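You operate a simulated robot arm through the tools that you are given. There is no shell and no other tool.

You are at the controls of a simulated robot arm. One attempt, no reset.

## Task
Run the blue tube to the drum inlet and fill the drum to MAX from the orange tap.
Fine: tap shut, tube end back on the grey stub, blue cap back on. Set down upright: blue cap.

Only the result counts: the job must be done as asked and must still hold three seconds after the hand-in. Knocking over, shifting, dropping, spilling or breaking anything else fails it. A push-on lid holds only when it is set on centred and level and pressed home; a screw cap is set on level and turned clockwise until tight.

## Robot
A 6-joint arm with a two-finger gripper, fixed in place. Base frame: the origin is at the foot of the arm, x ahead of it, y to its left, z up. Units: cm, degrees, N and s.
Its first joint turns from -166.0 to 166.0 degrees. Payload 2.45 kg.
The tool frame sits at the grasp point between the pads (the TCP): z along the fingers, y along the line on which they close. The tips reach 2 cm beyond it. The gripper opens to 14 cm. The gripper's body begins 16.8 cm behind the TCP.
Orientation is told as [roll, pitch, yaw] about the base's x, y, z axes, in that order, counted from this pose: with the fingers straight down and closing along the base's y, the tool's x points along the base's -x, its y along +y and its z along -z.

## Interface
- The arm moves only by the tool servo_tool. Its arguments are lists of equal length, an entry for each row: "translation": the shift along the base's x, y, z in cm, a list of three; "turn": the turn, a rotation vector about the base's x, y, z in degrees, a list of three; "gripper": the finger opening in cm, from 0 to 14. In form: {"translation": [[dx, dy, dz], ...], "turn": [[wx, wy, wz], ...], "gripper": [gripper, ...]}. A call has 1 to 20 rows; each row shifts and turns the commanded pose from where the row before left it. Rows are played at 5 a second. More than 5 cm and 8.6 degrees between two rows, or a gripper value outside its range, and nothing of the call is played. Where a pose cannot be reached the arm comes as near as it can. A force on the tool above 60 N (or 10 N above the force at the start of the call, whichever is more), or a blocked arm, ends the call early, and 0.2 s more pass. Each finger travels about 4.5 cm/s and halts on what it meets, pressing with about 36 N; the grip force reading is that of the motor and also rises with nothing between the fingers. The clock runs only during rows and for 0.2 s after the last one: add rows that do not move to give the fingers time. The reply holds the time, the measured pose of the TCP, the force on the tool along the base axes, the opening and the grip force, in the units named above and with some noise, with the torque about the TCP (base axes, N m) and any sound that the robot's microphone picked up.
- Cameras (640 x 400 px; columns grow to the right, rows downward): "scene" is fixed at [5.22, 50.12, 135.94]; the picture's right is [0.37, 0.93, 0.00], its down [-0.05, 0.02, -1.00] and it looks along [-0.93, 0.37, 0.05] (base axes); focal length 214 px, centre (320, 200). "wrist" rides on the gripper at [7.8, 1.1, -20.9] in the tool frame; the picture's right is [-0.14, 0.99, 0.00], its down [-0.92, -0.13, -0.37] and it looks along [-0.36, -0.05, 0.93] (tool axes); focal length 280 px, centre (320, 200). There is no depth. A picture from a camera that has moved, and an enlarged one, comes with that camera's place and axes in the base frame and with its lens.
- snapshot(camera): a new picture of that camera. No time passes.
- zoom(camera, box): a new picture of the part [left, top, right, bottom] of that camera's present view, enlarged. No time passes.
- job_done(): hands the job in; it is judged then, once.

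Nothing tells you positions but the pictures and the camera data. Unless the task says otherwise, let go and move clear before handing in.

The tools are called after "Request:" by a JSON object that holds its "api" and its "payload". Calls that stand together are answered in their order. servo_tool: Moves the arm, as the interface text tells. Its arguments: {"type":"object","properties":{"translation":{"type":"array"},"turn":{"type":"array"},"gripper":{"type":"array"}},"required":["translation","turn","gripper"]} The other tools are called the same way: snapshot (camera) takes a picture; zoom (camera, box) takes an enlarged picture of a part of a camera's view; job_done () hands the job in.

At the start:

```text
time_s: 0.0
tool_pos: [41.4, 35.61, 133.74]
tcp_rot: [0.1, 0.0, 0.0]
ft_force: [-0.3, 0.5, -0.7]
moment: [0.0, -0.02, -0.01]
opening: 14.0
finger_force: 0.0
```

scene: 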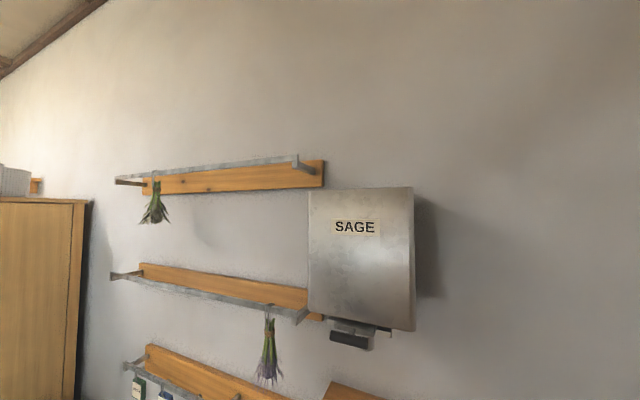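
wrist: 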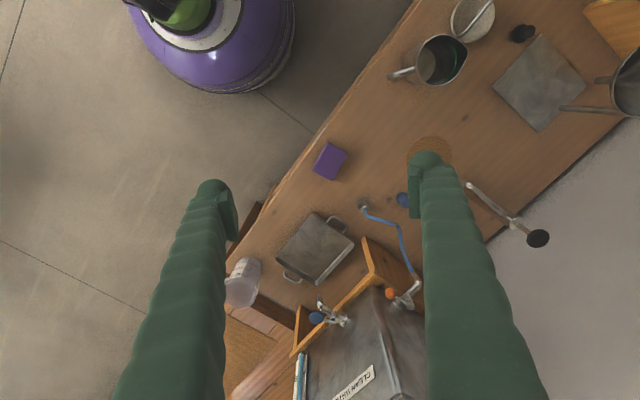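

The scene camera mostly shows a wall; the wrist camera looks down on the bench with a tank, an orange tap and a blue tube. I'll enlarge the wrist view first.

Request:
{"api": "zoom", "payload": {"camera": "wrist", "box": [220, 140, 540, 400]}}

Request:
{"api": "zoom", "payload": {"camera": "wrist", "box": [340, 180, 460, 320]}}

Request:
{"api": "zoom", "payload": {"camera": "scene", "box": [0, 130, 440, 400]}}

```text
1.54 times, centred on (380, 270) of wrist
camera zoom: at [33.65, 36.76, 154.62], right [0.14, 0.99, 0.0], down [0.92, -0.13, 0.37], along [0.36, -0.05, -0.93], focal length 431 px, centre (228, 92)
```

zoom: 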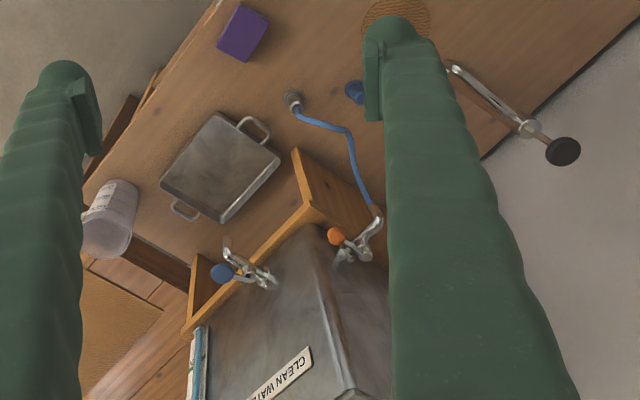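

```text
2.86 times, centred on (400, 250) of wrist
camera zoom: at [33.65, 36.76, 154.62], right [0.14, 0.99, 0.0], down [0.92, -0.13, 0.37], along [0.36, -0.05, -0.93], focal length 801 px, centre (91, 57)
```

zoom: 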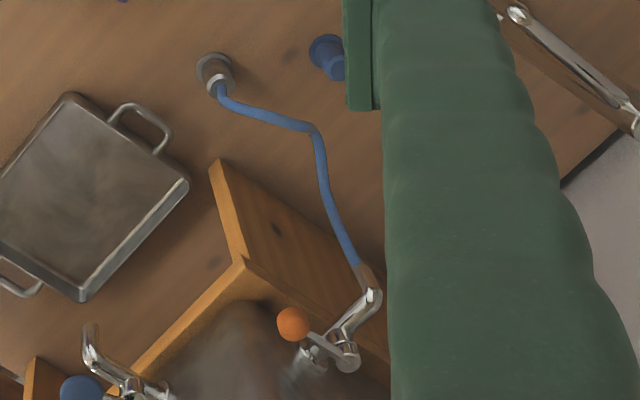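

```text
1.45 times, centred on (220, 265) of scene
camera zoom: at [5.22, 50.12, 135.94], right [0.37, 0.93, 0.0], down [-0.05, 0.02, -1.0], along [-0.93, 0.37, 0.05], focal length 312 px, centre (466, 106)
```

zoom: 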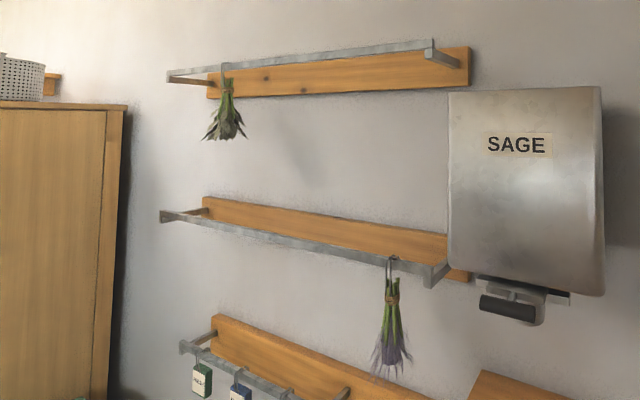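

The purple round thing is probably the arm's own foot. I'll shift the hand sideways to look around and triangulate.

Request:
{"api": "servo_tool", "payload": {"translation": [[0, 5, 0], [0, 5, 0], [0, 5, 0], [0, 5, 0]], "turn": [[0, 0, 0], [0, 0, 0], [0, 0, 0], [0, 0, 0]], "gripper": [14, 14, 14, 14]}}

Request:
{"api": "snapshot", "payload": {"camera": "wrist"}}

Request:
{"api": "snapshot", "payload": {"camera": "scene"}}

```text
time_s: 1.0
tool_pos: [41.49, 55.4, 133.85]
tcp_rot: [0.1, 0.0, 0.0]
ft_force: [-1.0, -1.7, -0.1]
moment: [0.21, -0.09, -0.02]
opening: 14.01
finger_force: 0.2
```

```text
taken
camera wrist: at [33.58, 56.63, 154.7], right [0.14, 0.99, 0.0], down [0.92, -0.13, 0.37], along [0.37, -0.05, -0.93], focal length 280 px, centre (320, 200)
```

wrist: 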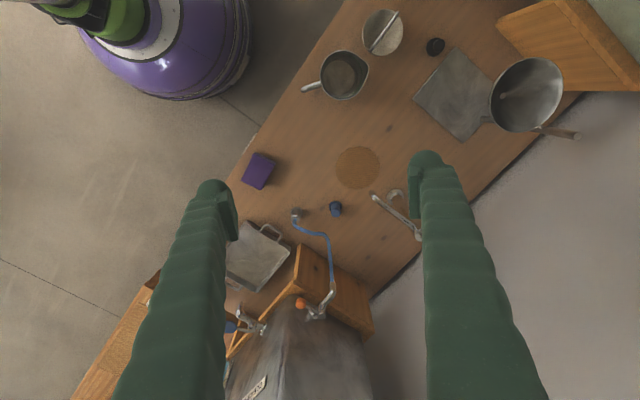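

```text
taken
```

scene: 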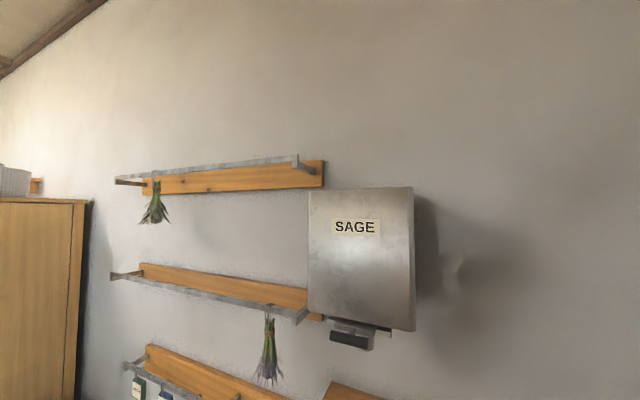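

The bench top seems to be around z≈75, with the grey stub, tube, and a blue cap on it. I'll tilt the hand to look outward and find the drum.

Request:
{"api": "servo_tool", "payload": {"translation": [[0, 0, 0], [0, 0, 0], [0, 0, 0], [0, 0, 0], [0, 0, 0]], "turn": [[0, -8, 0], [0, -8, 0], [0, -8, 0], [0, -8, 0], [0, 0, 0]], "gripper": [14, 14, 14, 14, 14]}}

Request:
{"api": "snapshot", "payload": {"camera": "wrist"}}

```text
time_s: 2.2
tool_pos: [41.4, 55.58, 133.67]
tcp_rot: [0.0, -32.0, 0.0]
ft_force: [0.3, 0.1, 1.0]
moment: [0.0, 0.01, 0.03]
opening: 14.01
finger_force: 0.1
```

```text
taken
camera wrist: at [23.72, 56.77, 147.27], right [0.12, 0.99, 0.07], down [0.58, -0.13, 0.8], along [0.8, -0.05, -0.59], focal length 280 px, centre (320, 200)
```

wrist: 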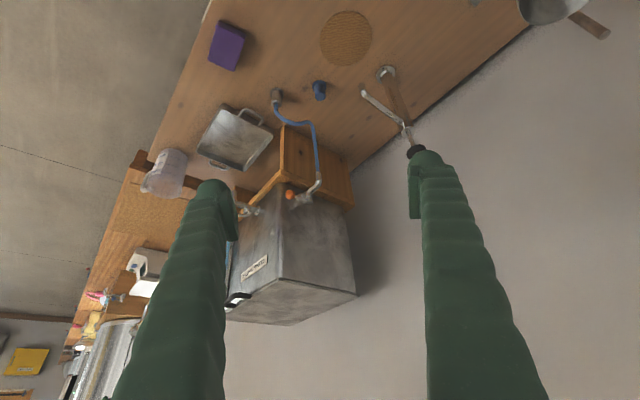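

Request:
{"api": "zoom", "payload": {"camera": "wrist", "box": [130, 70, 290, 220]}}

Request:
{"api": "zoom", "payload": {"camera": "wrist", "box": [0, 220, 240, 400]}}

Request:
{"api": "zoom", "payload": {"camera": "wrist", "box": [240, 60, 440, 220]}}

```text
2.67 times, centred on (210, 145) of wrist
camera zoom: at [23.72, 56.77, 147.27], right [0.12, 0.99, 0.07], down [0.58, -0.13, 0.8], along [0.8, -0.05, -0.59], focal length 748 px, centre (613, 347)
```

zoom: 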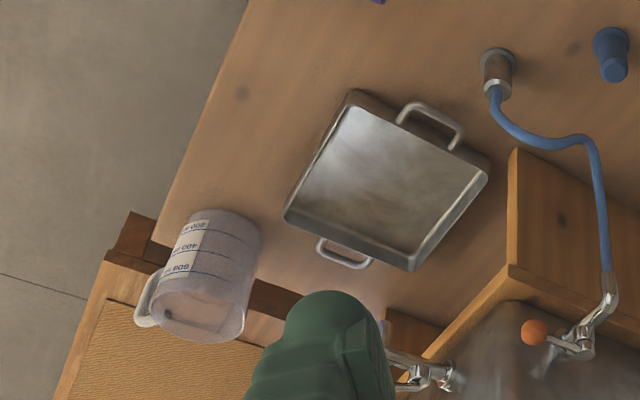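

```text
2.22 times, centred on (120, 310) of wrist
camera zoom: at [23.72, 56.77, 147.27], right [0.12, 0.99, 0.07], down [0.58, -0.13, 0.8], along [0.8, -0.05, -0.59], focal length 623 px, centre (764, -44)
```

zoom: 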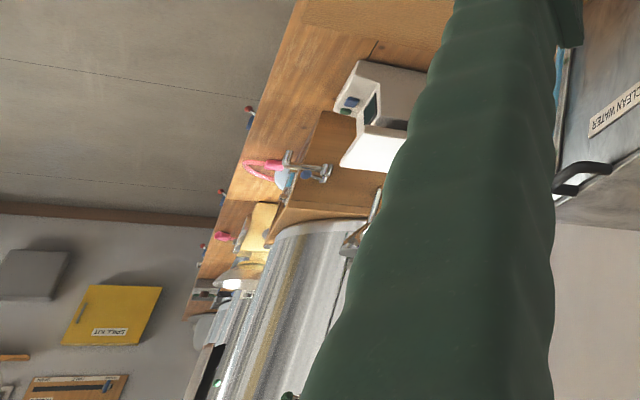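

```text
2.50 times, centred on (340, 140) of wrist
camera zoom: at [23.72, 56.77, 147.27], right [0.12, 0.99, 0.07], down [0.58, -0.13, 0.8], along [0.8, -0.05, -0.59], focal length 701 px, centre (270, 350)
```

zoom: 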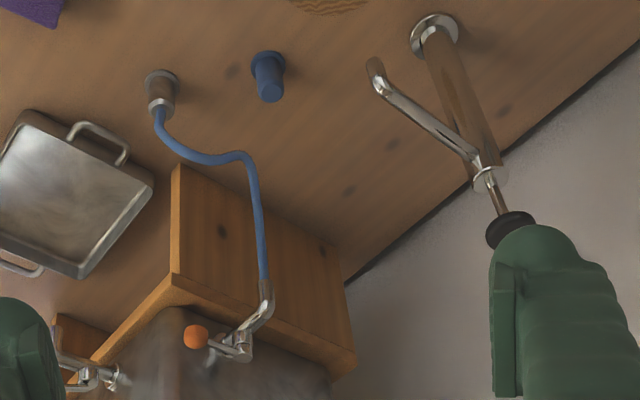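

The blue cap looks to sit on the bench near (69,57,75), the grey stub near (66,45), and the orange tap near (77,46,105). Next I'll go closer to inspect them.

Request:
{"api": "servo_tool", "payload": {"translation": [[0, 0, 0], [0, 0, 0], [3, 0, -4], [3, 0, -4], [3, 0, -4], [3, 0, -4], [2, 0, -4], [0, 0, -4], [0, 0, 0]], "turn": [[0, 8, 0], [0, 8, 0], [0, 8, 0], [0, 8, 0], [0, 0, 0], [0, 0, 0], [0, 0, 0], [0, 0, 0], [0, 0, 0]], "gripper": [14, 14, 14, 14, 14, 14, 14, 14, 14]}}

Request:
{"api": "snapshot", "payload": {"camera": "wrist"}}

```text
time_s: 4.2
tool_pos: [55.51, 55.42, 109.66]
tcp_rot: [-0.1, 0.0, 0.0]
ft_force: [-0.1, 0.5, -0.4]
moment: [0.0, -0.02, -0.01]
opening: 14.0
finger_force: 0.0
```

```text
taken
camera wrist: at [47.61, 56.65, 130.52], right [0.14, 0.99, 0.0], down [0.92, -0.13, 0.37], along [0.36, -0.05, -0.93], focal length 280 px, centre (320, 200)
```

wrist: 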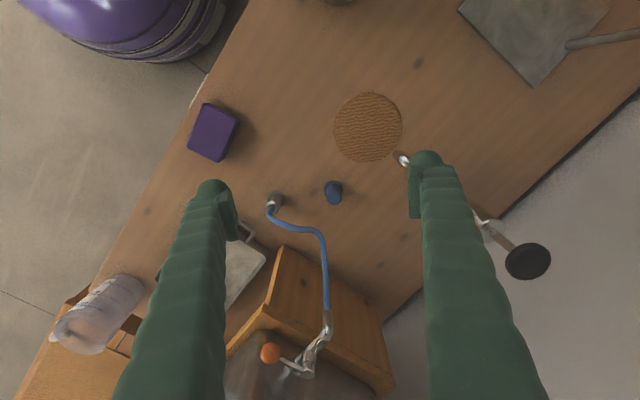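

Request:
{"api": "zoom", "payload": {"camera": "wrist", "box": [250, 140, 410, 240]}}

Request:
{"api": "zoom", "payload": {"camera": "wrist", "box": [220, 280, 380, 400]}}

```text
4.00 times, centred on (330, 190) of wrist
camera zoom: at [47.61, 56.65, 130.52], right [0.14, 0.99, 0.0], down [0.92, -0.13, 0.37], along [0.36, -0.05, -0.93], focal length 1122 px, centre (280, 240)
```

zoom: 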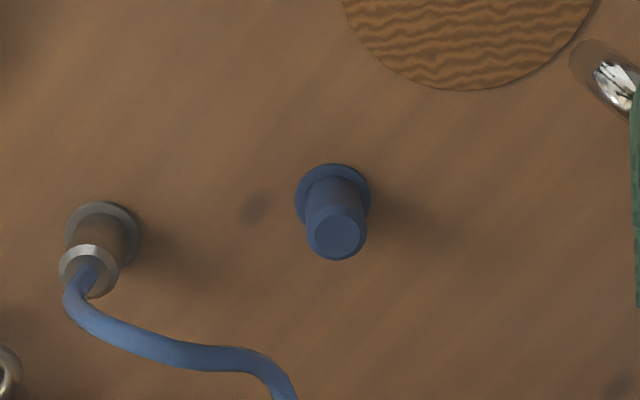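

```text
3.33 times, centred on (300, 340) of wrist
camera zoom: at [47.61, 56.65, 130.52], right [0.14, 0.99, 0.0], down [0.92, -0.13, 0.37], along [0.36, -0.05, -0.93], focal length 935 px, centre (387, -267)
```

zoom: 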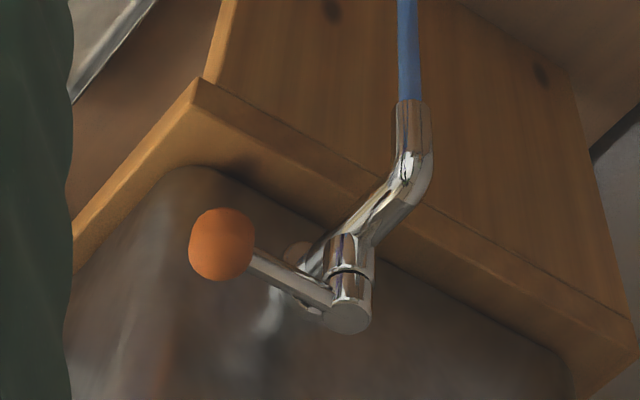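

The blue cap and grey stub stand on the bench top; the drum is probably beneath the bench with its inlet passing through. I'll swing the camera to the front of the bench and look underneath.

Request:
{"api": "servo_tool", "payload": {"translation": [[-1, -4.3, 0], [-1, -4.3, 0], [-1, -4.3, 0], [-1, -4.3, 0], [-1, -4.3, 0], [-1, -4.3, 0], [-1, -4.3, 0], [-1, -4.3, 0], [-1, -4.3, 0], [-1, -4.3, 0], [0, 0, 0]], "turn": [[0, 0, 6], [0, 0, 6], [0, 0, 6], [0, 0, 6], [0, 0, 6], [0, 0, 6], [0, 0, 6], [0, 0, 6], [0, 0, 6], [0, 0, 6], [0, 0, 0]], "gripper": [14, 14, 14, 14, 14, 14, 14, 14, 14, 14, 14]}}

Request:
{"api": "snapshot", "payload": {"camera": "wrist"}}

```text
time_s: 6.6
tool_pos: [45.48, 12.38, 109.82]
tcp_rot: [0.1, 0.0, 60.0]
ft_force: [-0.2, 0.5, 0.2]
moment: [0.01, 0.01, 0.0]
opening: 13.99
finger_force: 0.1
```

```text
taken
camera wrist: at [40.66, 6.37, 130.57], right [-0.79, 0.61, 0.0], down [0.57, 0.73, 0.37], along [0.23, 0.29, -0.93], focal length 280 px, centre (320, 200)
```

wrist: 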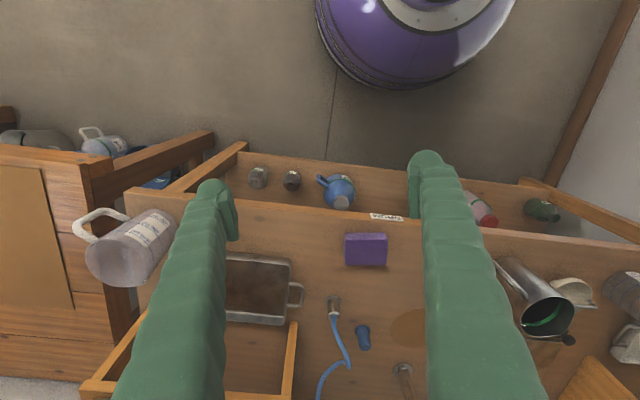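

Request:
{"api": "zoom", "payload": {"camera": "wrist", "box": [220, 150, 540, 260]}}

Request:
{"api": "zoom", "payload": {"camera": "wrist", "box": [360, 200, 420, 240]}}

```text
2.00 times, centred on (380, 205) of wrist
camera zoom: at [40.66, 6.37, 130.57], right [-0.79, 0.61, 0.0], down [0.57, 0.73, 0.37], along [0.23, 0.29, -0.93], focal length 561 px, centre (200, 190)
```

zoom: 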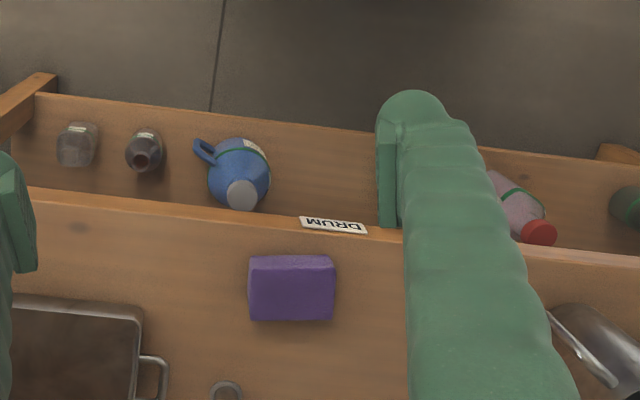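

```text
10.00 times, centred on (390, 220) of wrist
camera zoom: at [40.66, 6.37, 130.57], right [-0.79, 0.61, 0.0], down [0.57, 0.73, 0.37], along [0.23, 0.29, -0.93], focal length 2804 px, centre (-380, 0)
```

zoom: 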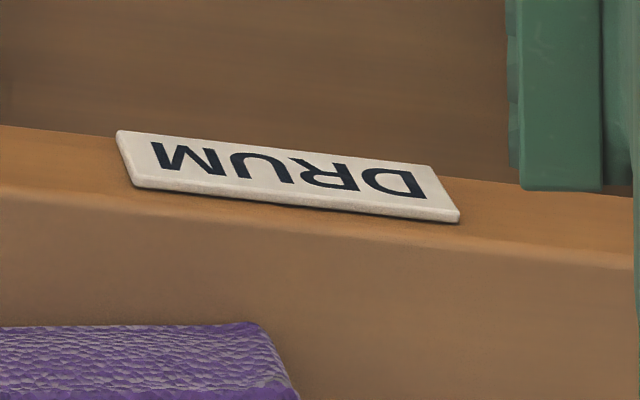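

A "DRUM" label sits on the bench edge, so the drum is beneath the bench. I'll pitch the hand up and lower it in front of the bench to look in.

Request:
{"api": "servo_tool", "payload": {"translation": [[-1.5, -1.5, 0], [-1, -1, 0], [0, 0, 0], [0, 0, 0], [0, 0, 0], [0, 0, 0], [0, 0, 0], [0, 0, 0]], "turn": [[6.93, -4, 0], [6.93, -4, 0], [6.93, -4, 0], [6.93, -4, 0], [6.93, -4, 0], [6.93, -4, 0], [6.93, -4, 0], [0, 0, 0]], "gripper": [14, 14, 14, 14, 14, 14, 14, 14]}}

Request:
{"api": "servo_tool", "payload": {"translation": [[0, 0, -5], [0, 0, -5], [0, 0, -5], [0, 0, -5], [0, 0, -5], [0, 0, -5], [0, 0, -5], [0, 0, 0]], "turn": [[0, 0, 0], [0, 0, 0], [0, 0, 0], [0, 0, 0], [0, 0, 0], [0, 0, 0], [0, 0, 0], [0, 0, 0]], "gripper": [14, 14, 14, 14, 14, 14, 14, 14]}}

Request:
{"api": "snapshot", "payload": {"camera": "wrist"}}

```text
time_s: 8.4
tool_pos: [43.24, 10.8, 109.94]
tcp_rot: [0.0, -56.2, 61.5]
ft_force: [0.8, 0.0, -0.3]
moment: [0.0, -0.02, -0.01]
opening: 14.02
finger_force: 0.0
```

```text
time_s: 10.2
tool_pos: [43.02, 9.87, 74.64]
tcp_rot: [0.0, -56.0, 60.0]
ft_force: [-0.4, 0.9, 0.6]
moment: [0.03, -0.01, -0.04]
opening: 14.0
finger_force: 0.2
```

```text
taken
camera wrist: at [31.13, -8.13, 79.87], right [-0.82, 0.56, 0.11], down [0.22, 0.12, 0.97], along [0.53, 0.82, -0.22], focal length 280 px, centre (320, 200)
```

wrist: 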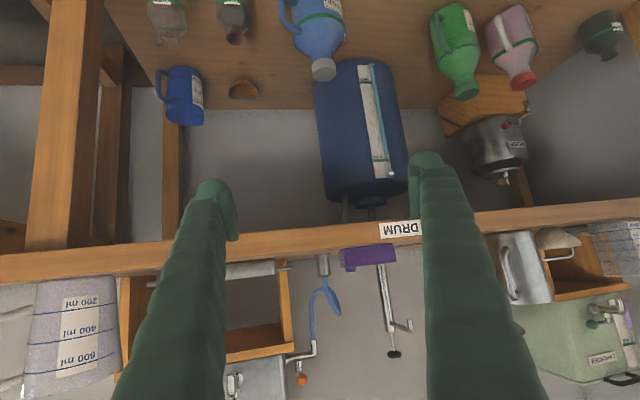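

Request:
{"api": "zoom", "payload": {"camera": "wrist", "box": [300, 50, 430, 240]}}

Request:
{"api": "zoom", "payload": {"camera": "wrist", "box": [290, 240, 420, 400]}}

```text
2.11 times, centred on (365, 145) of wrist
camera zoom: at [31.13, -8.13, 79.87], right [-0.82, 0.56, 0.11], down [0.22, 0.12, 0.97], along [0.53, 0.82, -0.22], focal length 590 px, centre (225, 316)
```

zoom: 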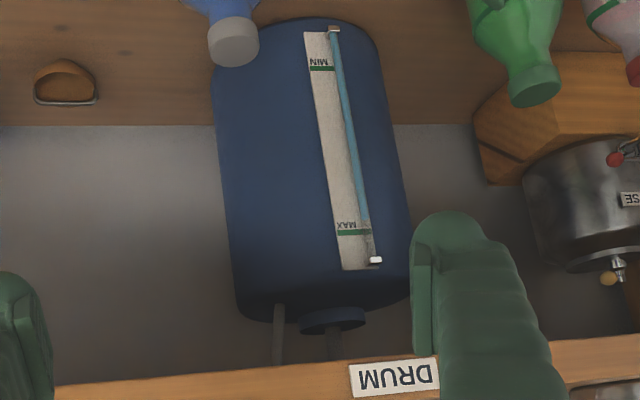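

```text
2.50 times, centred on (355, 320) of wrist
camera zoom: at [31.13, -8.13, 79.87], right [-0.82, 0.56, 0.11], down [0.22, 0.12, 0.97], along [0.53, 0.82, -0.22], focal length 701 px, centre (232, -100)
```

zoom: 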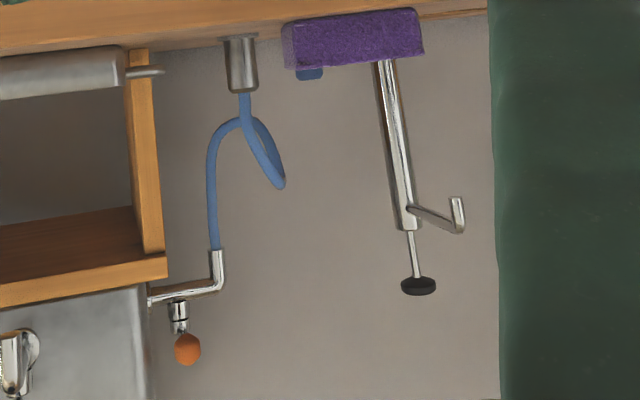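

Request:
{"api": "zoom", "payload": {"camera": "wrist", "box": [360, 130, 410, 185]}}

Request:
{"api": "zoom", "payload": {"camera": "wrist", "box": [350, 55, 400, 110]}}

Request:
{"api": "zoom", "payload": {"camera": "wrist", "box": [300, 340, 340, 390]}}

Request:
{"api": "zoom", "payload": {"camera": "wrist", "box": [305, 240, 365, 310]}}

```text
7.27 times, centred on (385, 158) of wrist
camera zoom: at [31.13, -8.13, 79.87], right [-0.82, 0.56, 0.11], down [0.22, 0.12, 0.97], along [0.53, 0.82, -0.22], focal length 2039 px, centre (-153, 509)
```

zoom: 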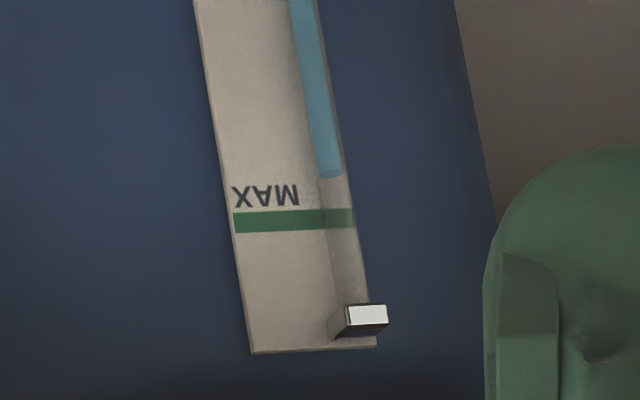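

```text
7.27 times, centred on (375, 82) of wrist
camera zoom: at [31.13, -8.13, 79.87], right [-0.82, 0.56, 0.11], down [0.22, 0.12, 0.97], along [0.53, 0.82, -0.22], focal length 2039 px, centre (-80, 1054)
```

zoom: 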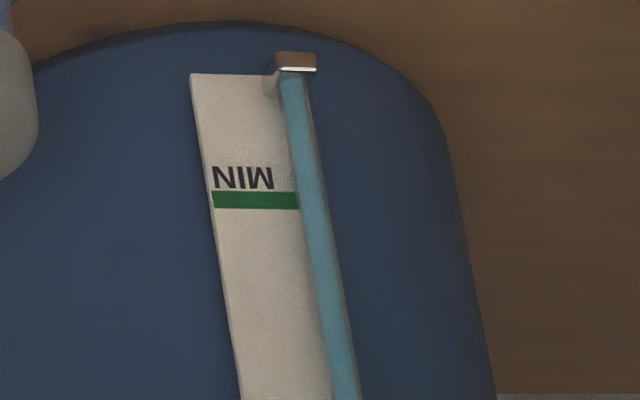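

```text
8.00 times, centred on (320, 365) of wrist
camera zoom: at [31.13, -8.13, 79.87], right [-0.82, 0.56, 0.11], down [0.22, 0.12, 0.97], along [0.53, 0.82, -0.22], focal length 2243 px, centre (320, -1120)
```

zoom: 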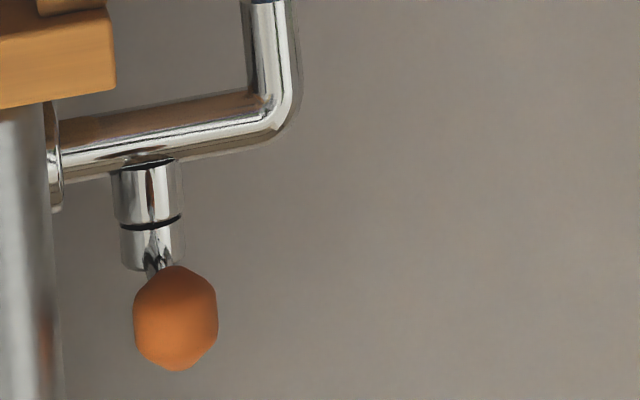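

```text
5.71 times, centred on (335, 275) of wrist
camera zoom: at [31.13, -8.13, 79.87], right [-0.82, 0.56, 0.11], down [0.22, 0.12, 0.97], along [0.53, 0.82, -0.22], focal length 1602 px, centre (234, -229)
```

zoom: 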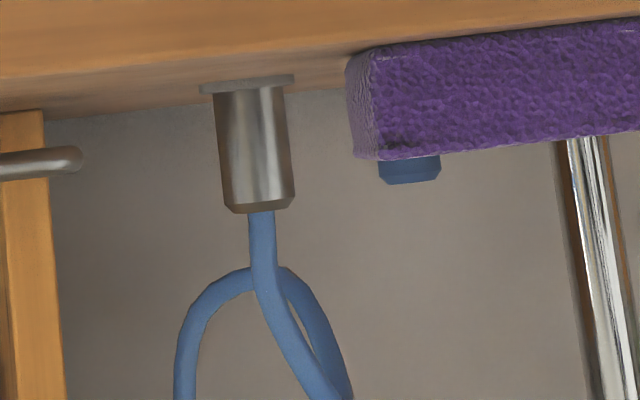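

The drum's gauge shows the level just under MAX, so only a small top-up is needed. I'll go back above the bench for close views of the cap, stub and tap.

Request:
{"api": "servo_tool", "payload": {"translation": [[0, 0, 5], [0, 0, 5], [0, 0, 5], [0, 0, 5], [0, 0, 5], [0, 0, 5], [0, 0, 3], [0, 0, 0], [0, 0, 0], [0, 0, 0], [0, 0, 0], [0, 0, 0], [0, 0, 0], [0, 0, 0]], "turn": [[0, 0, 0], [0, 0, 0], [0, 0, 0], [0, 0, 0], [0, 0, 0], [0, 0, 0], [0, 0, 0], [-6.93, 4, 0], [-6.93, 4, 0], [-6.93, 4, 0], [-6.93, 4, 0], [-6.93, 4, 0], [-6.93, 4, 0], [-6.93, 4, 0]], "gripper": [14, 14, 14, 14, 14, 14, 14, 14, 14, 14, 14, 14, 14, 14]}}

Request:
{"api": "servo_tool", "payload": {"translation": [[2, 4, 0], [2, 4, 0], [2, 4, 0], [2, 4, 0], [2, 4, 0], [2, 4, 0], [2, 4, 0], [2, 4, 0], [2, 4, 0], [1, 3, 0], [0, 0, -5], [0, 0, -3], [0, 0, 0]], "turn": [[0, 0, -5], [0, 0, -5], [0, 0, -5], [0, 0, 0], [0, 0, 0], [0, 0, 0], [0, 0, 0], [0, 0, 0], [0, 0, 0], [0, 0, 0], [0, 0, 0], [0, 0, 0], [0, 0, 0]], "gripper": [14, 14, 14, 14, 14, 14, 14, 14, 14, 14, 14, 14, 14]}}

Request:
{"api": "snapshot", "payload": {"camera": "wrist"}}

```text
time_s: 10.9
tool_pos: [51.39, 6.24, 90.26]
tcp_rot: [0.1, -56.0, 60.3]
ft_force: [-0.1, -0.1, 0.6]
moment: [0.02, -0.01, 0.0]
opening: 14.0
finger_force: 0.2
stopped in row 3: the arm was blocked; the commanded pose is now the measured one
```

```text
time_s: 13.6
tool_pos: [70.35, 45.36, 82.78]
tcp_rot: [-0.7, -56.5, 45.8]
ft_force: [-4.8, 1.2, 31.6]
moment: [-1.98, -1.74, -0.29]
opening: 14.0
finger_force: 0.2
stopped in row 13: the force on the tool passed its limit at 71 N (the readings are from after the stop); the commanded pose is now the measured one
```

```text
taken
camera wrist: at [54.26, 30.79, 87.77], right [-0.65, 0.75, 0.11], down [0.23, 0.06, 0.97], along [0.72, 0.66, -0.21], focal length 280 px, centre (320, 200)
```

wrist: 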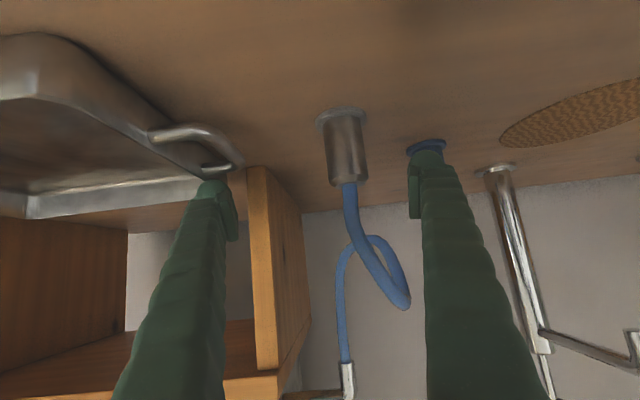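

My chained move went wrong: the lift was blocked, and then the tilted hand came down with its left finger pressing on the tray handle. I'll lift straight up carefully and check.

Request:
{"api": "servo_tool", "payload": {"translation": [[0, 0, 1.5], [0, 0, 3], [0, 0, 4]], "turn": [[0, 0, 0], [0, 0, 0], [0, 0, 0]], "gripper": [14, 14, 14]}}

Request:
{"api": "snapshot", "payload": {"camera": "wrist"}}

```text
time_s: 14.4
tool_pos: [70.47, 45.23, 91.18]
tcp_rot: [-0.4, -56.2, 45.6]
ft_force: [-0.6, 0.4, -0.1]
moment: [0.0, 0.01, -0.01]
opening: 14.0
finger_force: 0.1
```

```text
taken
camera wrist: at [54.32, 30.73, 96.23], right [-0.65, 0.75, 0.11], down [0.23, 0.06, 0.97], along [0.72, 0.66, -0.21], focal length 280 px, centre (320, 200)
```

wrist: 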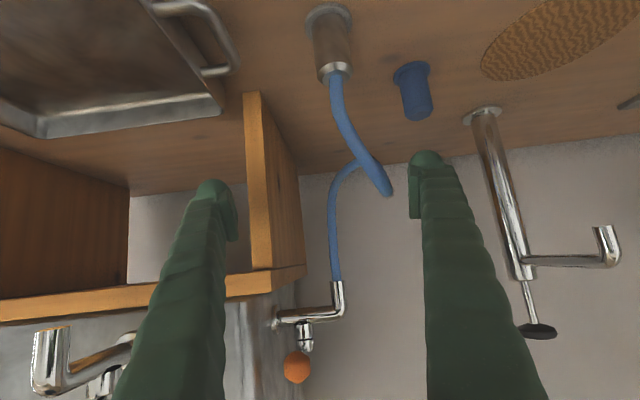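

Nothing was toppled. I'll back off toward the robot and up, then level the hand.

Request:
{"api": "servo_tool", "payload": {"translation": [[-3, -3, 1], [-3, -3, 2], [-3, -3, 3], [-3, -3, 4], [-2, -2, 4], [0, 0, 0]], "turn": [[0, 0, 0], [0, 0, 0], [0, 0, 0], [0, 0, 0], [0, 0, 0], [0, 0, 0]], "gripper": [14, 14, 14, 14, 14, 14]}}

Request:
{"api": "zoom", "payload": {"camera": "wrist", "box": [100, 0, 520, 260]}}

```text
refused: row 3 steps farther than a row can; nothing moved
```

```text
1.52 times, centred on (310, 130) of wrist
camera zoom: at [54.32, 30.73, 96.23], right [-0.65, 0.75, 0.11], down [0.23, 0.06, 0.97], along [0.72, 0.66, -0.21], focal length 427 px, centre (335, 307)
```

zoom: 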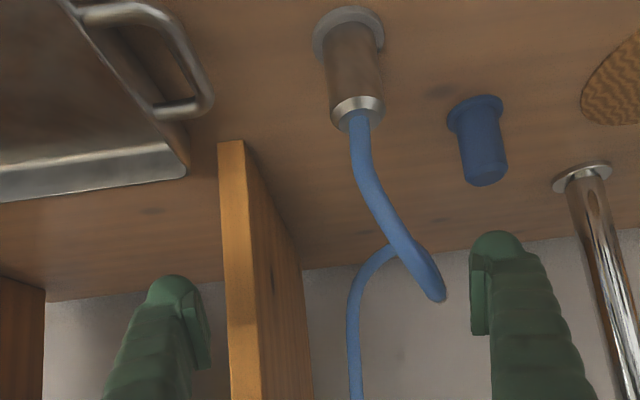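

Request:
{"api": "servo_tool", "payload": {"translation": [[-3, -3, 1], [-3, -3, 2], [-3, -3, 2], [-3, -3, 2], [-2, -2, 4], [0, 0, 0]], "turn": [[0, 0, 0], [0, 0, 0], [0, 0, 0], [0, 0, 0], [0, 0, 0], [0, 0, 0]], "gripper": [14, 14, 14, 14, 14, 14]}}

Request:
{"api": "snapshot", "payload": {"camera": "wrist"}}

```text
time_s: 15.8
tool_pos: [56.4, 31.22, 102.11]
tcp_rot: [-0.5, -56.3, 45.6]
ft_force: [0.3, -0.3, 0.2]
moment: [-0.01, 0.01, 0.01]
opening: 14.02
finger_force: 0.1
```

```text
taken
camera wrist: at [40.3, 16.7, 107.18], right [-0.65, 0.75, 0.11], down [0.23, 0.06, 0.97], along [0.72, 0.66, -0.21], focal length 280 px, centre (320, 200)
```

wrist: 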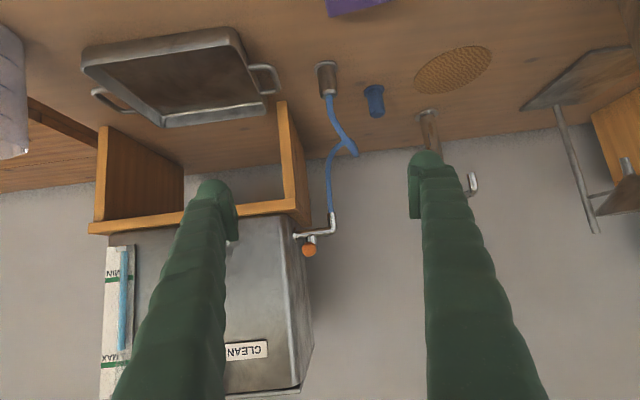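

Everything still stands. Now I level the hand at this clear spot above the bench's front.

Request:
{"api": "servo_tool", "payload": {"translation": [[0, 0, 0], [0, 0, 0], [0, 0, 0], [0, 0, 0], [0, 0, 0], [0, 0, 0], [0, 0, 0], [0, 0, 0]], "turn": [[-5.66, 5.66, 0], [-5.66, 5.66, 0], [-5.66, 5.66, 0], [-5.66, 5.66, 0], [-5.66, 5.66, 0], [-5.66, 5.66, 0], [-5.66, 5.66, 0], [0, 0, 0]], "gripper": [14, 14, 14, 14, 14, 14, 14, 14]}}

Request:
{"api": "snapshot", "payload": {"camera": "wrist"}}

```text
time_s: 17.6
tool_pos: [56.44, 31.17, 102.07]
tcp_rot: [0.1, -0.2, 45.2]
ft_force: [-0.9, -0.3, 0.4]
moment: [0.0, 0.01, 0.0]
opening: 14.02
finger_force: 0.2
```

```text
taken
camera wrist: at [50.08, 26.52, 122.91], right [-0.61, 0.79, 0.0], down [0.74, 0.56, 0.37], along [0.29, 0.23, -0.93], focal length 280 px, centre (320, 200)
```

wrist: 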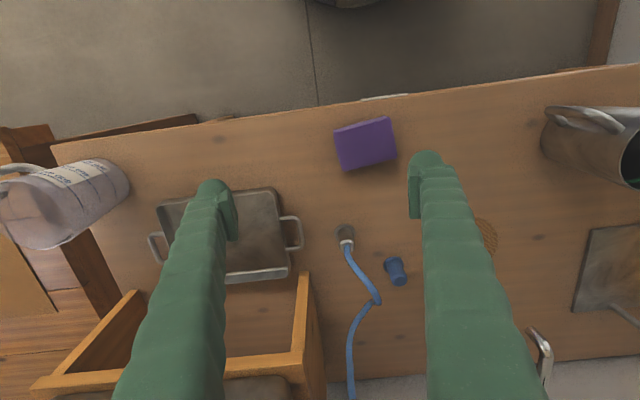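

The hand is level, facing outward from the robot. I'll slide it out between the stub and cap for close-up views.

Request:
{"api": "servo_tool", "payload": {"translation": [[1.415, 3.535, 0], [1.415, 3.535, 0], [1.415, 3.535, 0], [1.415, 3.535, 0], [0, 0, 0]], "turn": [[0, 0, 0], [0, 0, 0], [0, 0, 0], [0, 0, 0], [0, 0, 0]], "gripper": [14, 14, 14, 14, 14]}}

Request:
{"api": "snapshot", "payload": {"camera": "wrist"}}

Request:
{"api": "zoom", "payload": {"camera": "wrist", "box": [240, 140, 400, 240]}}

Request:
{"api": "zoom", "payload": {"camera": "wrist", "box": [220, 240, 420, 400]}}

```text
time_s: 18.8
tool_pos: [62.18, 45.44, 102.05]
tcp_rot: [0.1, -0.3, 45.3]
ft_force: [-0.9, 0.0, -1.6]
moment: [-0.02, -0.03, 0.01]
opening: 14.01
finger_force: 0.1
```

```text
taken
camera wrist: at [55.73, 40.71, 122.92], right [-0.61, 0.79, 0.0], down [0.74, 0.56, 0.37], along [0.3, 0.23, -0.93], focal length 280 px, centre (320, 200)
```

wrist: 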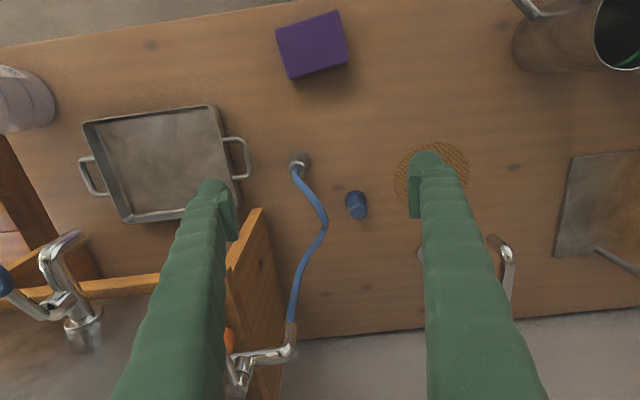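

```text
4.00 times, centred on (320, 190) of wrist
camera zoom: at [55.73, 40.71, 122.92], right [-0.61, 0.79, 0.0], down [0.74, 0.56, 0.37], along [0.3, 0.23, -0.93], focal length 1122 px, centre (320, 240)
```

zoom: 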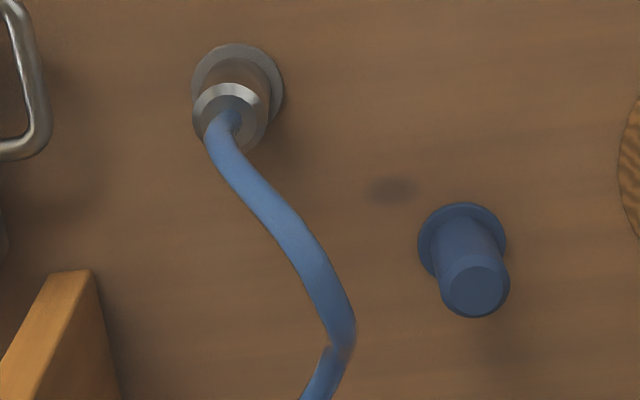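

```text
2.50 times, centred on (320, 320) of wrist
camera zoom: at [55.73, 40.71, 122.92], right [-0.61, 0.79, 0.0], down [0.74, 0.56, 0.37], along [0.3, 0.23, -0.93], focal length 701 px, centre (320, -100)
```

zoom: 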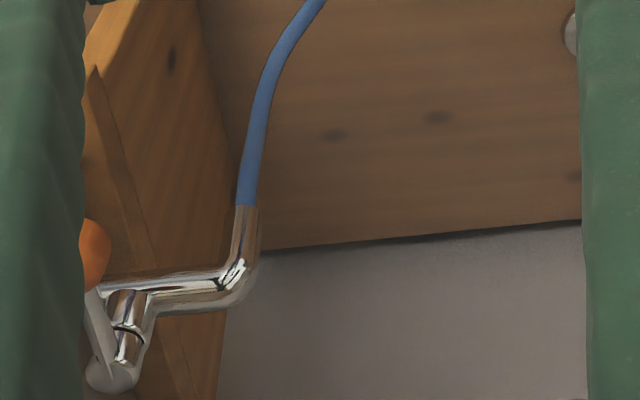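

I now have good estimates: the cap is at about (67.4,57.9), 2.9 cm wide with its top at z≈79; the stub fitting is at (67.6,45.0); the tap pivot is at (81.5,50.3,105). I'll rotate the hand 90° so the fingers clear the tube, and look at the cap from there.

Request:
{"api": "servo_tool", "payload": {"translation": [[0, 1, 0], [0, 1, 0], [0, 1, 0], [0, 1, 0], [0, 1, 0], [0, 1, 0], [0, 1, 0], [0, 1, 0], [0, 1, 0], [0, 1, 0], [0, 0.5, 0], [0, 0, 0]], "turn": [[0, 0, -8.2], [0, 0, -8.2], [0, 0, -8.2], [0, 0, -8.2], [0, 0, -8.2], [0, 0, -8.2], [0, 0, -8.2], [0, 0, -8.2], [0, 0, -8.2], [0, 0, -8.2], [0, 0, -8.2], [0, 0, 0]], "gripper": [14, 14, 14, 14, 14, 14, 14, 14, 14, 14, 14, 14]}}

Request:
{"api": "snapshot", "payload": {"camera": "wrist"}}

```text
time_s: 21.4
tool_pos: [62.11, 55.94, 102.17]
tcp_rot: [0.1, -0.3, -44.9]
ft_force: [0.0, -0.6, -0.2]
moment: [0.01, 0.0, 0.01]
opening: 14.01
finger_force: 0.1
```

```text
taken
camera wrist: at [57.22, 62.45, 122.92], right [0.8, 0.6, 0.0], down [0.56, -0.74, 0.37], along [0.23, -0.3, -0.93], focal length 280 px, centre (320, 200)
```

wrist: 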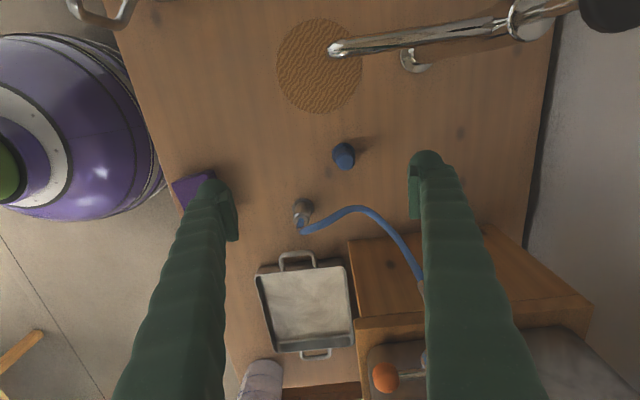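

The pump spout is near (56,66,95) and the tube bulges to about 6 cm from the cap, so I'll come in at yaw −20° with narrower fingers. Next, hover above the cap.

Request:
{"api": "servo_tool", "payload": {"translation": [[1.3, 0.5, 0], [1.3, 0.5, 0], [1.3, 0.5, 0], [1.4, 0.5, -2], [0, 0, -4], [0, 0, -4], [0, 0, 0]], "turn": [[0, 0, 6.2], [0, 0, 6.2], [0, 0, 6.2], [0, 0, 6.3], [0, 0, 0], [0, 0, 0], [0, 0, 0]], "gripper": [6, 6, 6, 6, 6, 6, 6]}}

Request:
{"api": "snapshot", "payload": {"camera": "wrist"}}

```text
time_s: 23.0
tool_pos: [67.39, 57.89, 92.08]
tcp_rot: [0.1, -0.3, -19.9]
ft_force: [-0.6, -0.1, -0.4]
moment: [-0.01, 0.03, 0.03]
opening: 6.01
finger_force: 0.1
```

```text
taken
camera wrist: at [60.31, 61.73, 112.87], right [0.47, 0.88, 0.0], down [0.82, -0.43, 0.37], along [0.33, -0.17, -0.93], focal length 280 px, centre (320, 200)
```

wrist: 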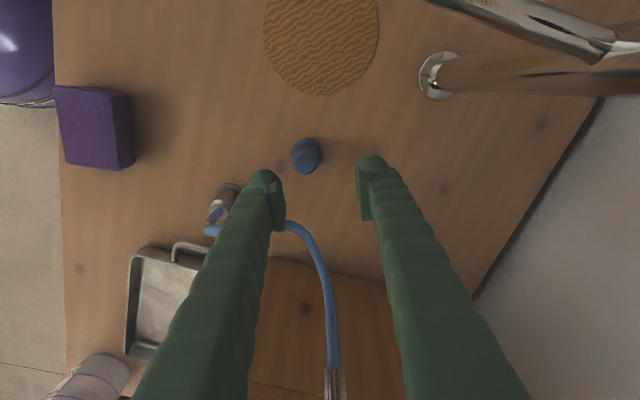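

Request:
{"api": "zoom", "payload": {"camera": "wrist", "box": [260, 110, 380, 210]}}

```text
4.00 times, centred on (320, 160) of wrist
camera zoom: at [60.31, 61.73, 112.87], right [0.47, 0.88, 0.0], down [0.82, -0.43, 0.37], along [0.33, -0.17, -0.93], focal length 1122 px, centre (320, 360)
```

zoom: 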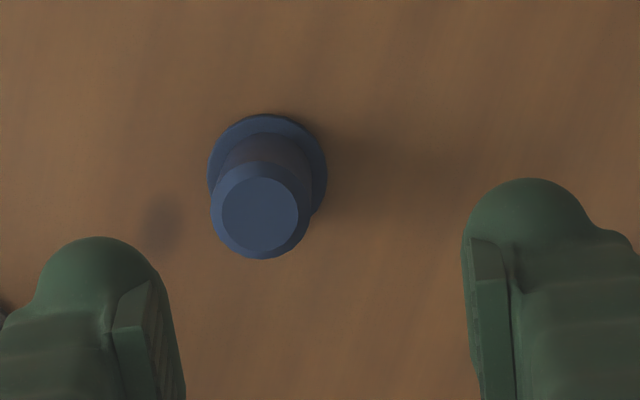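

Triangulating again puts the bench top nearer z≈77, with the cap axis at (66.5,56.4) and its top at z≈82. I'll centre on it and check before closing.

Request:
{"api": "servo_tool", "payload": {"translation": [[-0.85, -1.5, 0], [0, 0, -3], [0, 0, -2], [0, 0, 0]], "turn": [[0, 0, 0], [0, 0, 0], [0, 0, 0], [0, 0, 0]], "gripper": [6, 6, 6, 6]}}

Request:
{"api": "zoom", "payload": {"camera": "wrist", "box": [220, 100, 420, 260]}}

```text
time_s: 24.0
tool_pos: [66.48, 56.33, 87.01]
tcp_rot: [0.0, -0.4, -20.0]
ft_force: [-0.1, -0.9, -0.2]
moment: [0.01, -0.04, 0.01]
opening: 6.01
finger_force: 0.0
```

```text
2.50 times, centred on (320, 180) of wrist
camera zoom: at [59.38, 60.22, 107.86], right [0.47, 0.88, 0.0], down [0.82, -0.43, 0.37], along [0.33, -0.17, -0.93], focal length 701 px, centre (320, 250)
```

zoom: 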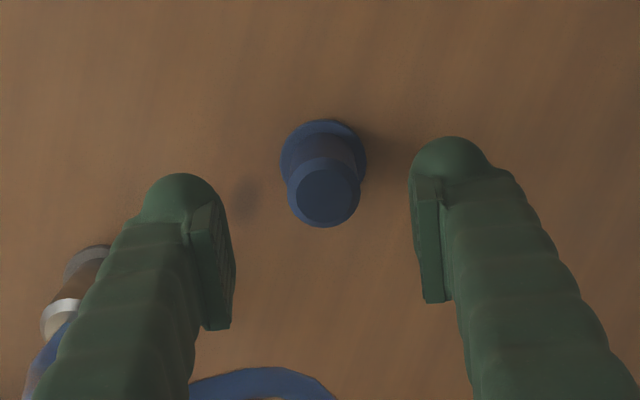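

The cap is nearly centred between the fingers (0.3 cm off). I'll correct, descend around it, and close.

Request:
{"api": "servo_tool", "payload": {"translation": [[0.14, 0.26, -2], [0, 0, -2], [0, 0, -1.5], [0, 0, -1], [0, 0, 0]], "turn": [[0, 0, 0], [0, 0, 0], [0, 0, 0], [0, 0, 0], [0, 0, 0]], "gripper": [6, 6, 6, 6, 6]}}

Request:
{"api": "zoom", "payload": {"camera": "wrist", "box": [220, 100, 420, 260]}}

```text
time_s: 25.2
tool_pos: [66.57, 56.59, 80.66]
tcp_rot: [0.0, -0.3, -19.9]
ft_force: [0.2, 0.7, -0.1]
moment: [-0.01, 0.01, -0.01]
opening: 6.0
finger_force: 0.1
```

```text
2.50 times, centred on (320, 180) of wrist
camera zoom: at [59.54, 60.54, 101.45], right [0.47, 0.88, 0.0], down [0.82, -0.43, 0.37], along [0.33, -0.17, -0.93], focal length 701 px, centre (320, 250)
```

zoom: 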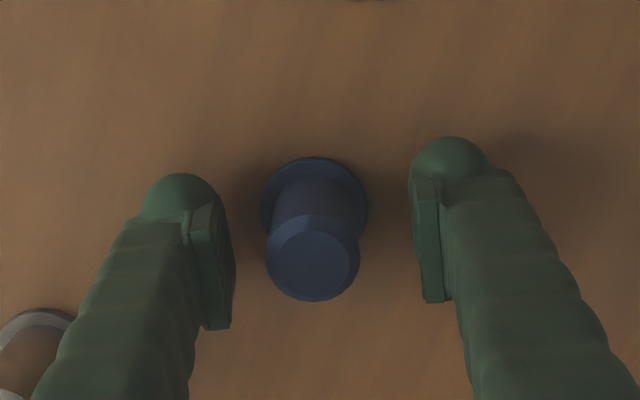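

Request:
{"api": "servo_tool", "payload": {"translation": [[-0.05, -0.15, -0.6], [0, 0, 0], [0, 0, 0], [0, 0, 0], [0, 0, 0], [0, 0, 0]], "turn": [[0, 0, 0], [0, 0, 0], [0, 0, 0], [0, 0, 0], [0, 0, 0], [0, 0, 0]], "gripper": [6, 4, 3, 2, 1.5, 1.5]}}

Request:
{"api": "zoom", "payload": {"camera": "wrist", "box": [220, 100, 420, 260]}}

```text
time_s: 26.6
tool_pos: [66.73, 56.51, 80.08]
tcp_rot: [0.2, -0.4, -20.0]
ft_force: [7.9, 3.0, 51.8]
moment: [0.17, -0.14, 0.09]
opening: 2.75
finger_force: 36.1
```

```text
2.50 times, centred on (320, 180) of wrist
camera zoom: at [59.44, 60.31, 101.02], right [0.47, 0.88, 0.0], down [0.82, -0.43, 0.37], along [0.33, -0.17, -0.93], focal length 701 px, centre (320, 250)
```

zoom: 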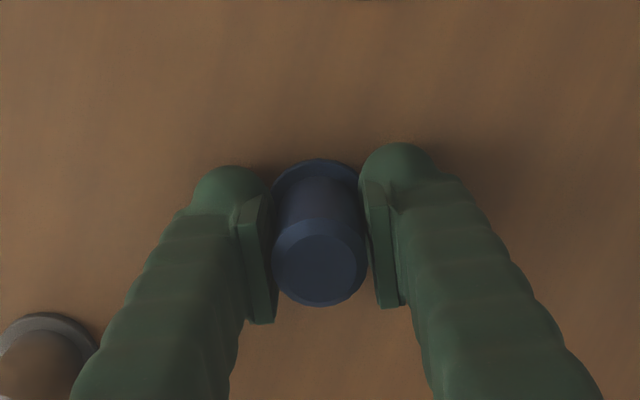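

Gripped at 2.75 cm, but there is an upward force, so the tips are likely pressing on the flange. I'll ease up slightly and read the forces.

Request:
{"api": "servo_tool", "payload": {"translation": [[0, 0, 0.2], [0, 0, 0]], "turn": [[0, 0, 0], [0, 0, 0]], "gripper": [1.5, 1.5]}}

```text
time_s: 27.2
tool_pos: [66.69, 56.51, 80.27]
tcp_rot: [0.2, -0.3, -20.0]
ft_force: [3.8, -2.2, 20.3]
moment: [0.01, -0.06, -0.05]
opening: 2.72
finger_force: 36.0
```

Request:
{"api": "servo_tool", "payload": {"translation": [[0, 0, 0.13], [0, 0, 0.1], [0, 0, 0]], "turn": [[0, 0, 0], [0, 0, 0], [0, 0, 0]], "gripper": [1.5, 1.5, 1.5]}}

```text
time_s: 28.0
tool_pos: [66.65, 56.64, 80.34]
tcp_rot: [0.1, -0.3, -19.9]
ft_force: [-0.3, 0.2, -0.6]
moment: [0.03, 0.0, 0.02]
opening: 2.73
finger_force: 36.0
```

Request:
{"api": "servo_tool", "payload": {"translation": [[0, 0, 0.2], [0, 0, 0.2], [0, 0, 0]], "turn": [[0, 0, 0], [0, 0, 0], [0, 0, 0]], "gripper": [1.5, 1.5, 1.5]}}

Request:
{"api": "zoom", "payload": {"camera": "wrist", "box": [220, 100, 420, 260]}}

```text
time_s: 28.8
tool_pos: [66.68, 56.5, 80.75]
tcp_rot: [0.1, -0.3, -20.0]
ft_force: [0.2, -0.1, -0.5]
moment: [-0.03, 0.02, 0.02]
opening: 2.72
finger_force: 35.8
```

```text
2.50 times, centred on (320, 180) of wrist
camera zoom: at [59.54, 60.42, 101.65], right [0.47, 0.88, 0.0], down [0.82, -0.43, 0.37], along [0.33, -0.17, -0.93], focal length 701 px, centre (320, 250)
```

zoom: 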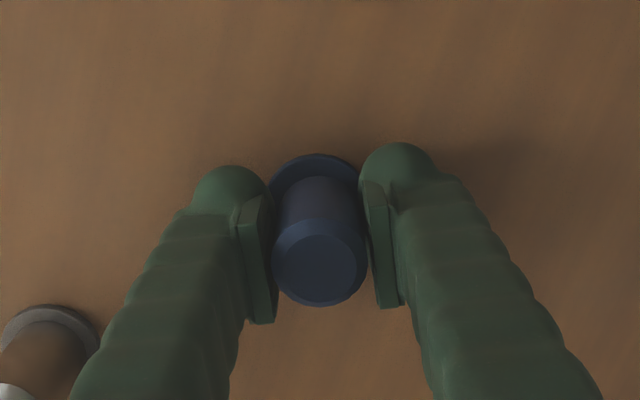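

The flange stays while the cap rises without resistance, so it simply pulls off. I continue lifting slowly.

Request:
{"api": "servo_tool", "payload": {"translation": [[0, 0, 1], [0, 0, 1], [0, 0, 1.5], [0, 0, 2], [0, 0, 2], [0, 0, 0]], "turn": [[0, 0, 0], [0, 0, 0], [0, 0, 0], [0, 0, 0], [0, 0, 0], [0, 0, 0]], "gripper": [1.5, 1.5, 1.5, 1.5, 1.5, 1.5]}}

Request:
{"api": "zoom", "payload": {"camera": "wrist", "box": [220, 80, 420, 240]}}

```text
time_s: 30.2
tool_pos: [66.64, 56.43, 88.27]
tcp_rot: [0.1, -0.2, -20.0]
ft_force: [0.5, 0.1, -0.2]
moment: [0.0, -0.02, 0.01]
opening: 2.7
finger_force: 36.0
```

```text
2.50 times, centred on (320, 160) of wrist
camera zoom: at [59.45, 60.34, 109.16], right [0.47, 0.88, 0.0], down [0.82, -0.43, 0.37], along [0.33, -0.17, -0.93], focal length 701 px, centre (320, 300)
```

zoom: 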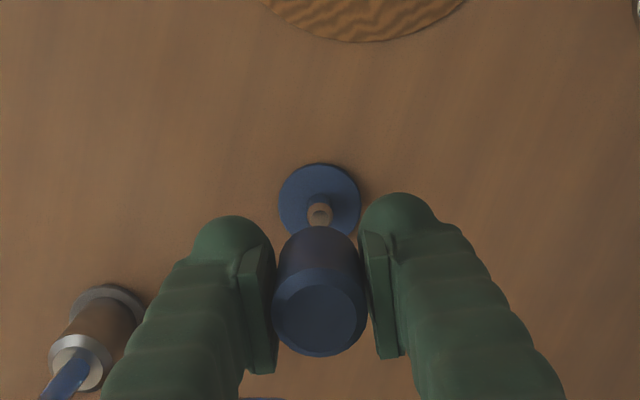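

The cap is off, revealing a blue flange with a small nipple, which is the drum inlet. I'll set the cap down upright on a clear bench patch near (56.5,50.5).

Request:
{"api": "servo_tool", "payload": {"translation": [[-3.4, -2, 0], [-3.4, -2, 0], [-3.3, -1.9, 0], [0, 0, 0], [0, 0, -2.5], [0, 0, -2.5], [0, 0, -2], [0, 0, 0]], "turn": [[0, 0, 0], [0, 0, 0], [0, 0, 0], [0, 0, 0], [0, 0, 0], [0, 0, 0], [0, 0, 0], [0, 0, 0]], "gripper": [1.5, 1.5, 1.5, 1.5, 1.5, 1.5, 1.5, 1.5]}}

Request:
{"api": "zoom", "payload": {"camera": "wrist", "box": [160, 60, 480, 260]}}

```text
time_s: 32.0
tool_pos: [56.57, 50.73, 81.2]
tcp_rot: [0.2, -0.3, -20.0]
ft_force: [0.3, -0.1, -0.6]
moment: [0.0, 0.02, 0.0]
opening: 2.73
finger_force: 36.1
```

```text
2.00 times, centred on (320, 160) of wrist
camera zoom: at [49.42, 54.58, 102.13], right [0.47, 0.88, 0.0], down [0.82, -0.43, 0.37], along [0.33, -0.17, -0.93], focal length 561 px, centre (320, 280)
```

zoom: 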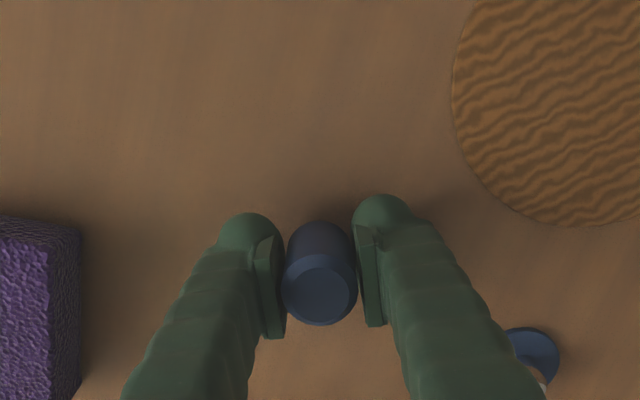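

Request:
{"api": "servo_tool", "payload": {"translation": [[0, 0, -0.4], [0, 0, -0.4], [0, 0, 0]], "turn": [[0, 0, 0], [0, 0, 0], [0, 0, 0]], "gripper": [1.5, 1.5, 1.5]}}

Request:
{"api": "servo_tool", "payload": {"translation": [[0, 0, -0.2], [0, 0, -0.1], [0, 0, 0]], "turn": [[0, 0, 0], [0, 0, 0], [0, 0, 0]], "gripper": [1.5, 1.5, 1.5]}}

```text
time_s: 32.8
tool_pos: [56.46, 50.69, 80.47]
tcp_rot: [0.2, -0.3, -20.1]
ft_force: [-0.4, -0.4, 0.4]
moment: [0.02, -0.03, -0.01]
opening: 2.72
finger_force: 36.4
```

```text
time_s: 33.6
tool_pos: [56.56, 50.79, 80.25]
tcp_rot: [0.1, -0.2, -19.9]
ft_force: [0.9, -1.1, -0.4]
moment: [0.0, 0.0, 0.03]
opening: 2.72
finger_force: 35.9
```

Request:
{"api": "servo_tool", "payload": {"translation": [[0, 0, -0.2], [0, 0, -0.1], [0, 0, 0]], "turn": [[0, 0, 0], [0, 0, 0], [0, 0, 0]], "gripper": [1.5, 1.5, 1.5]}}

```text
time_s: 34.4
tool_pos: [56.54, 50.66, 79.86]
tcp_rot: [0.2, -0.2, -20.0]
ft_force: [1.8, 1.4, 19.5]
moment: [-0.09, 0.09, 0.03]
opening: 2.71
finger_force: 35.5
```

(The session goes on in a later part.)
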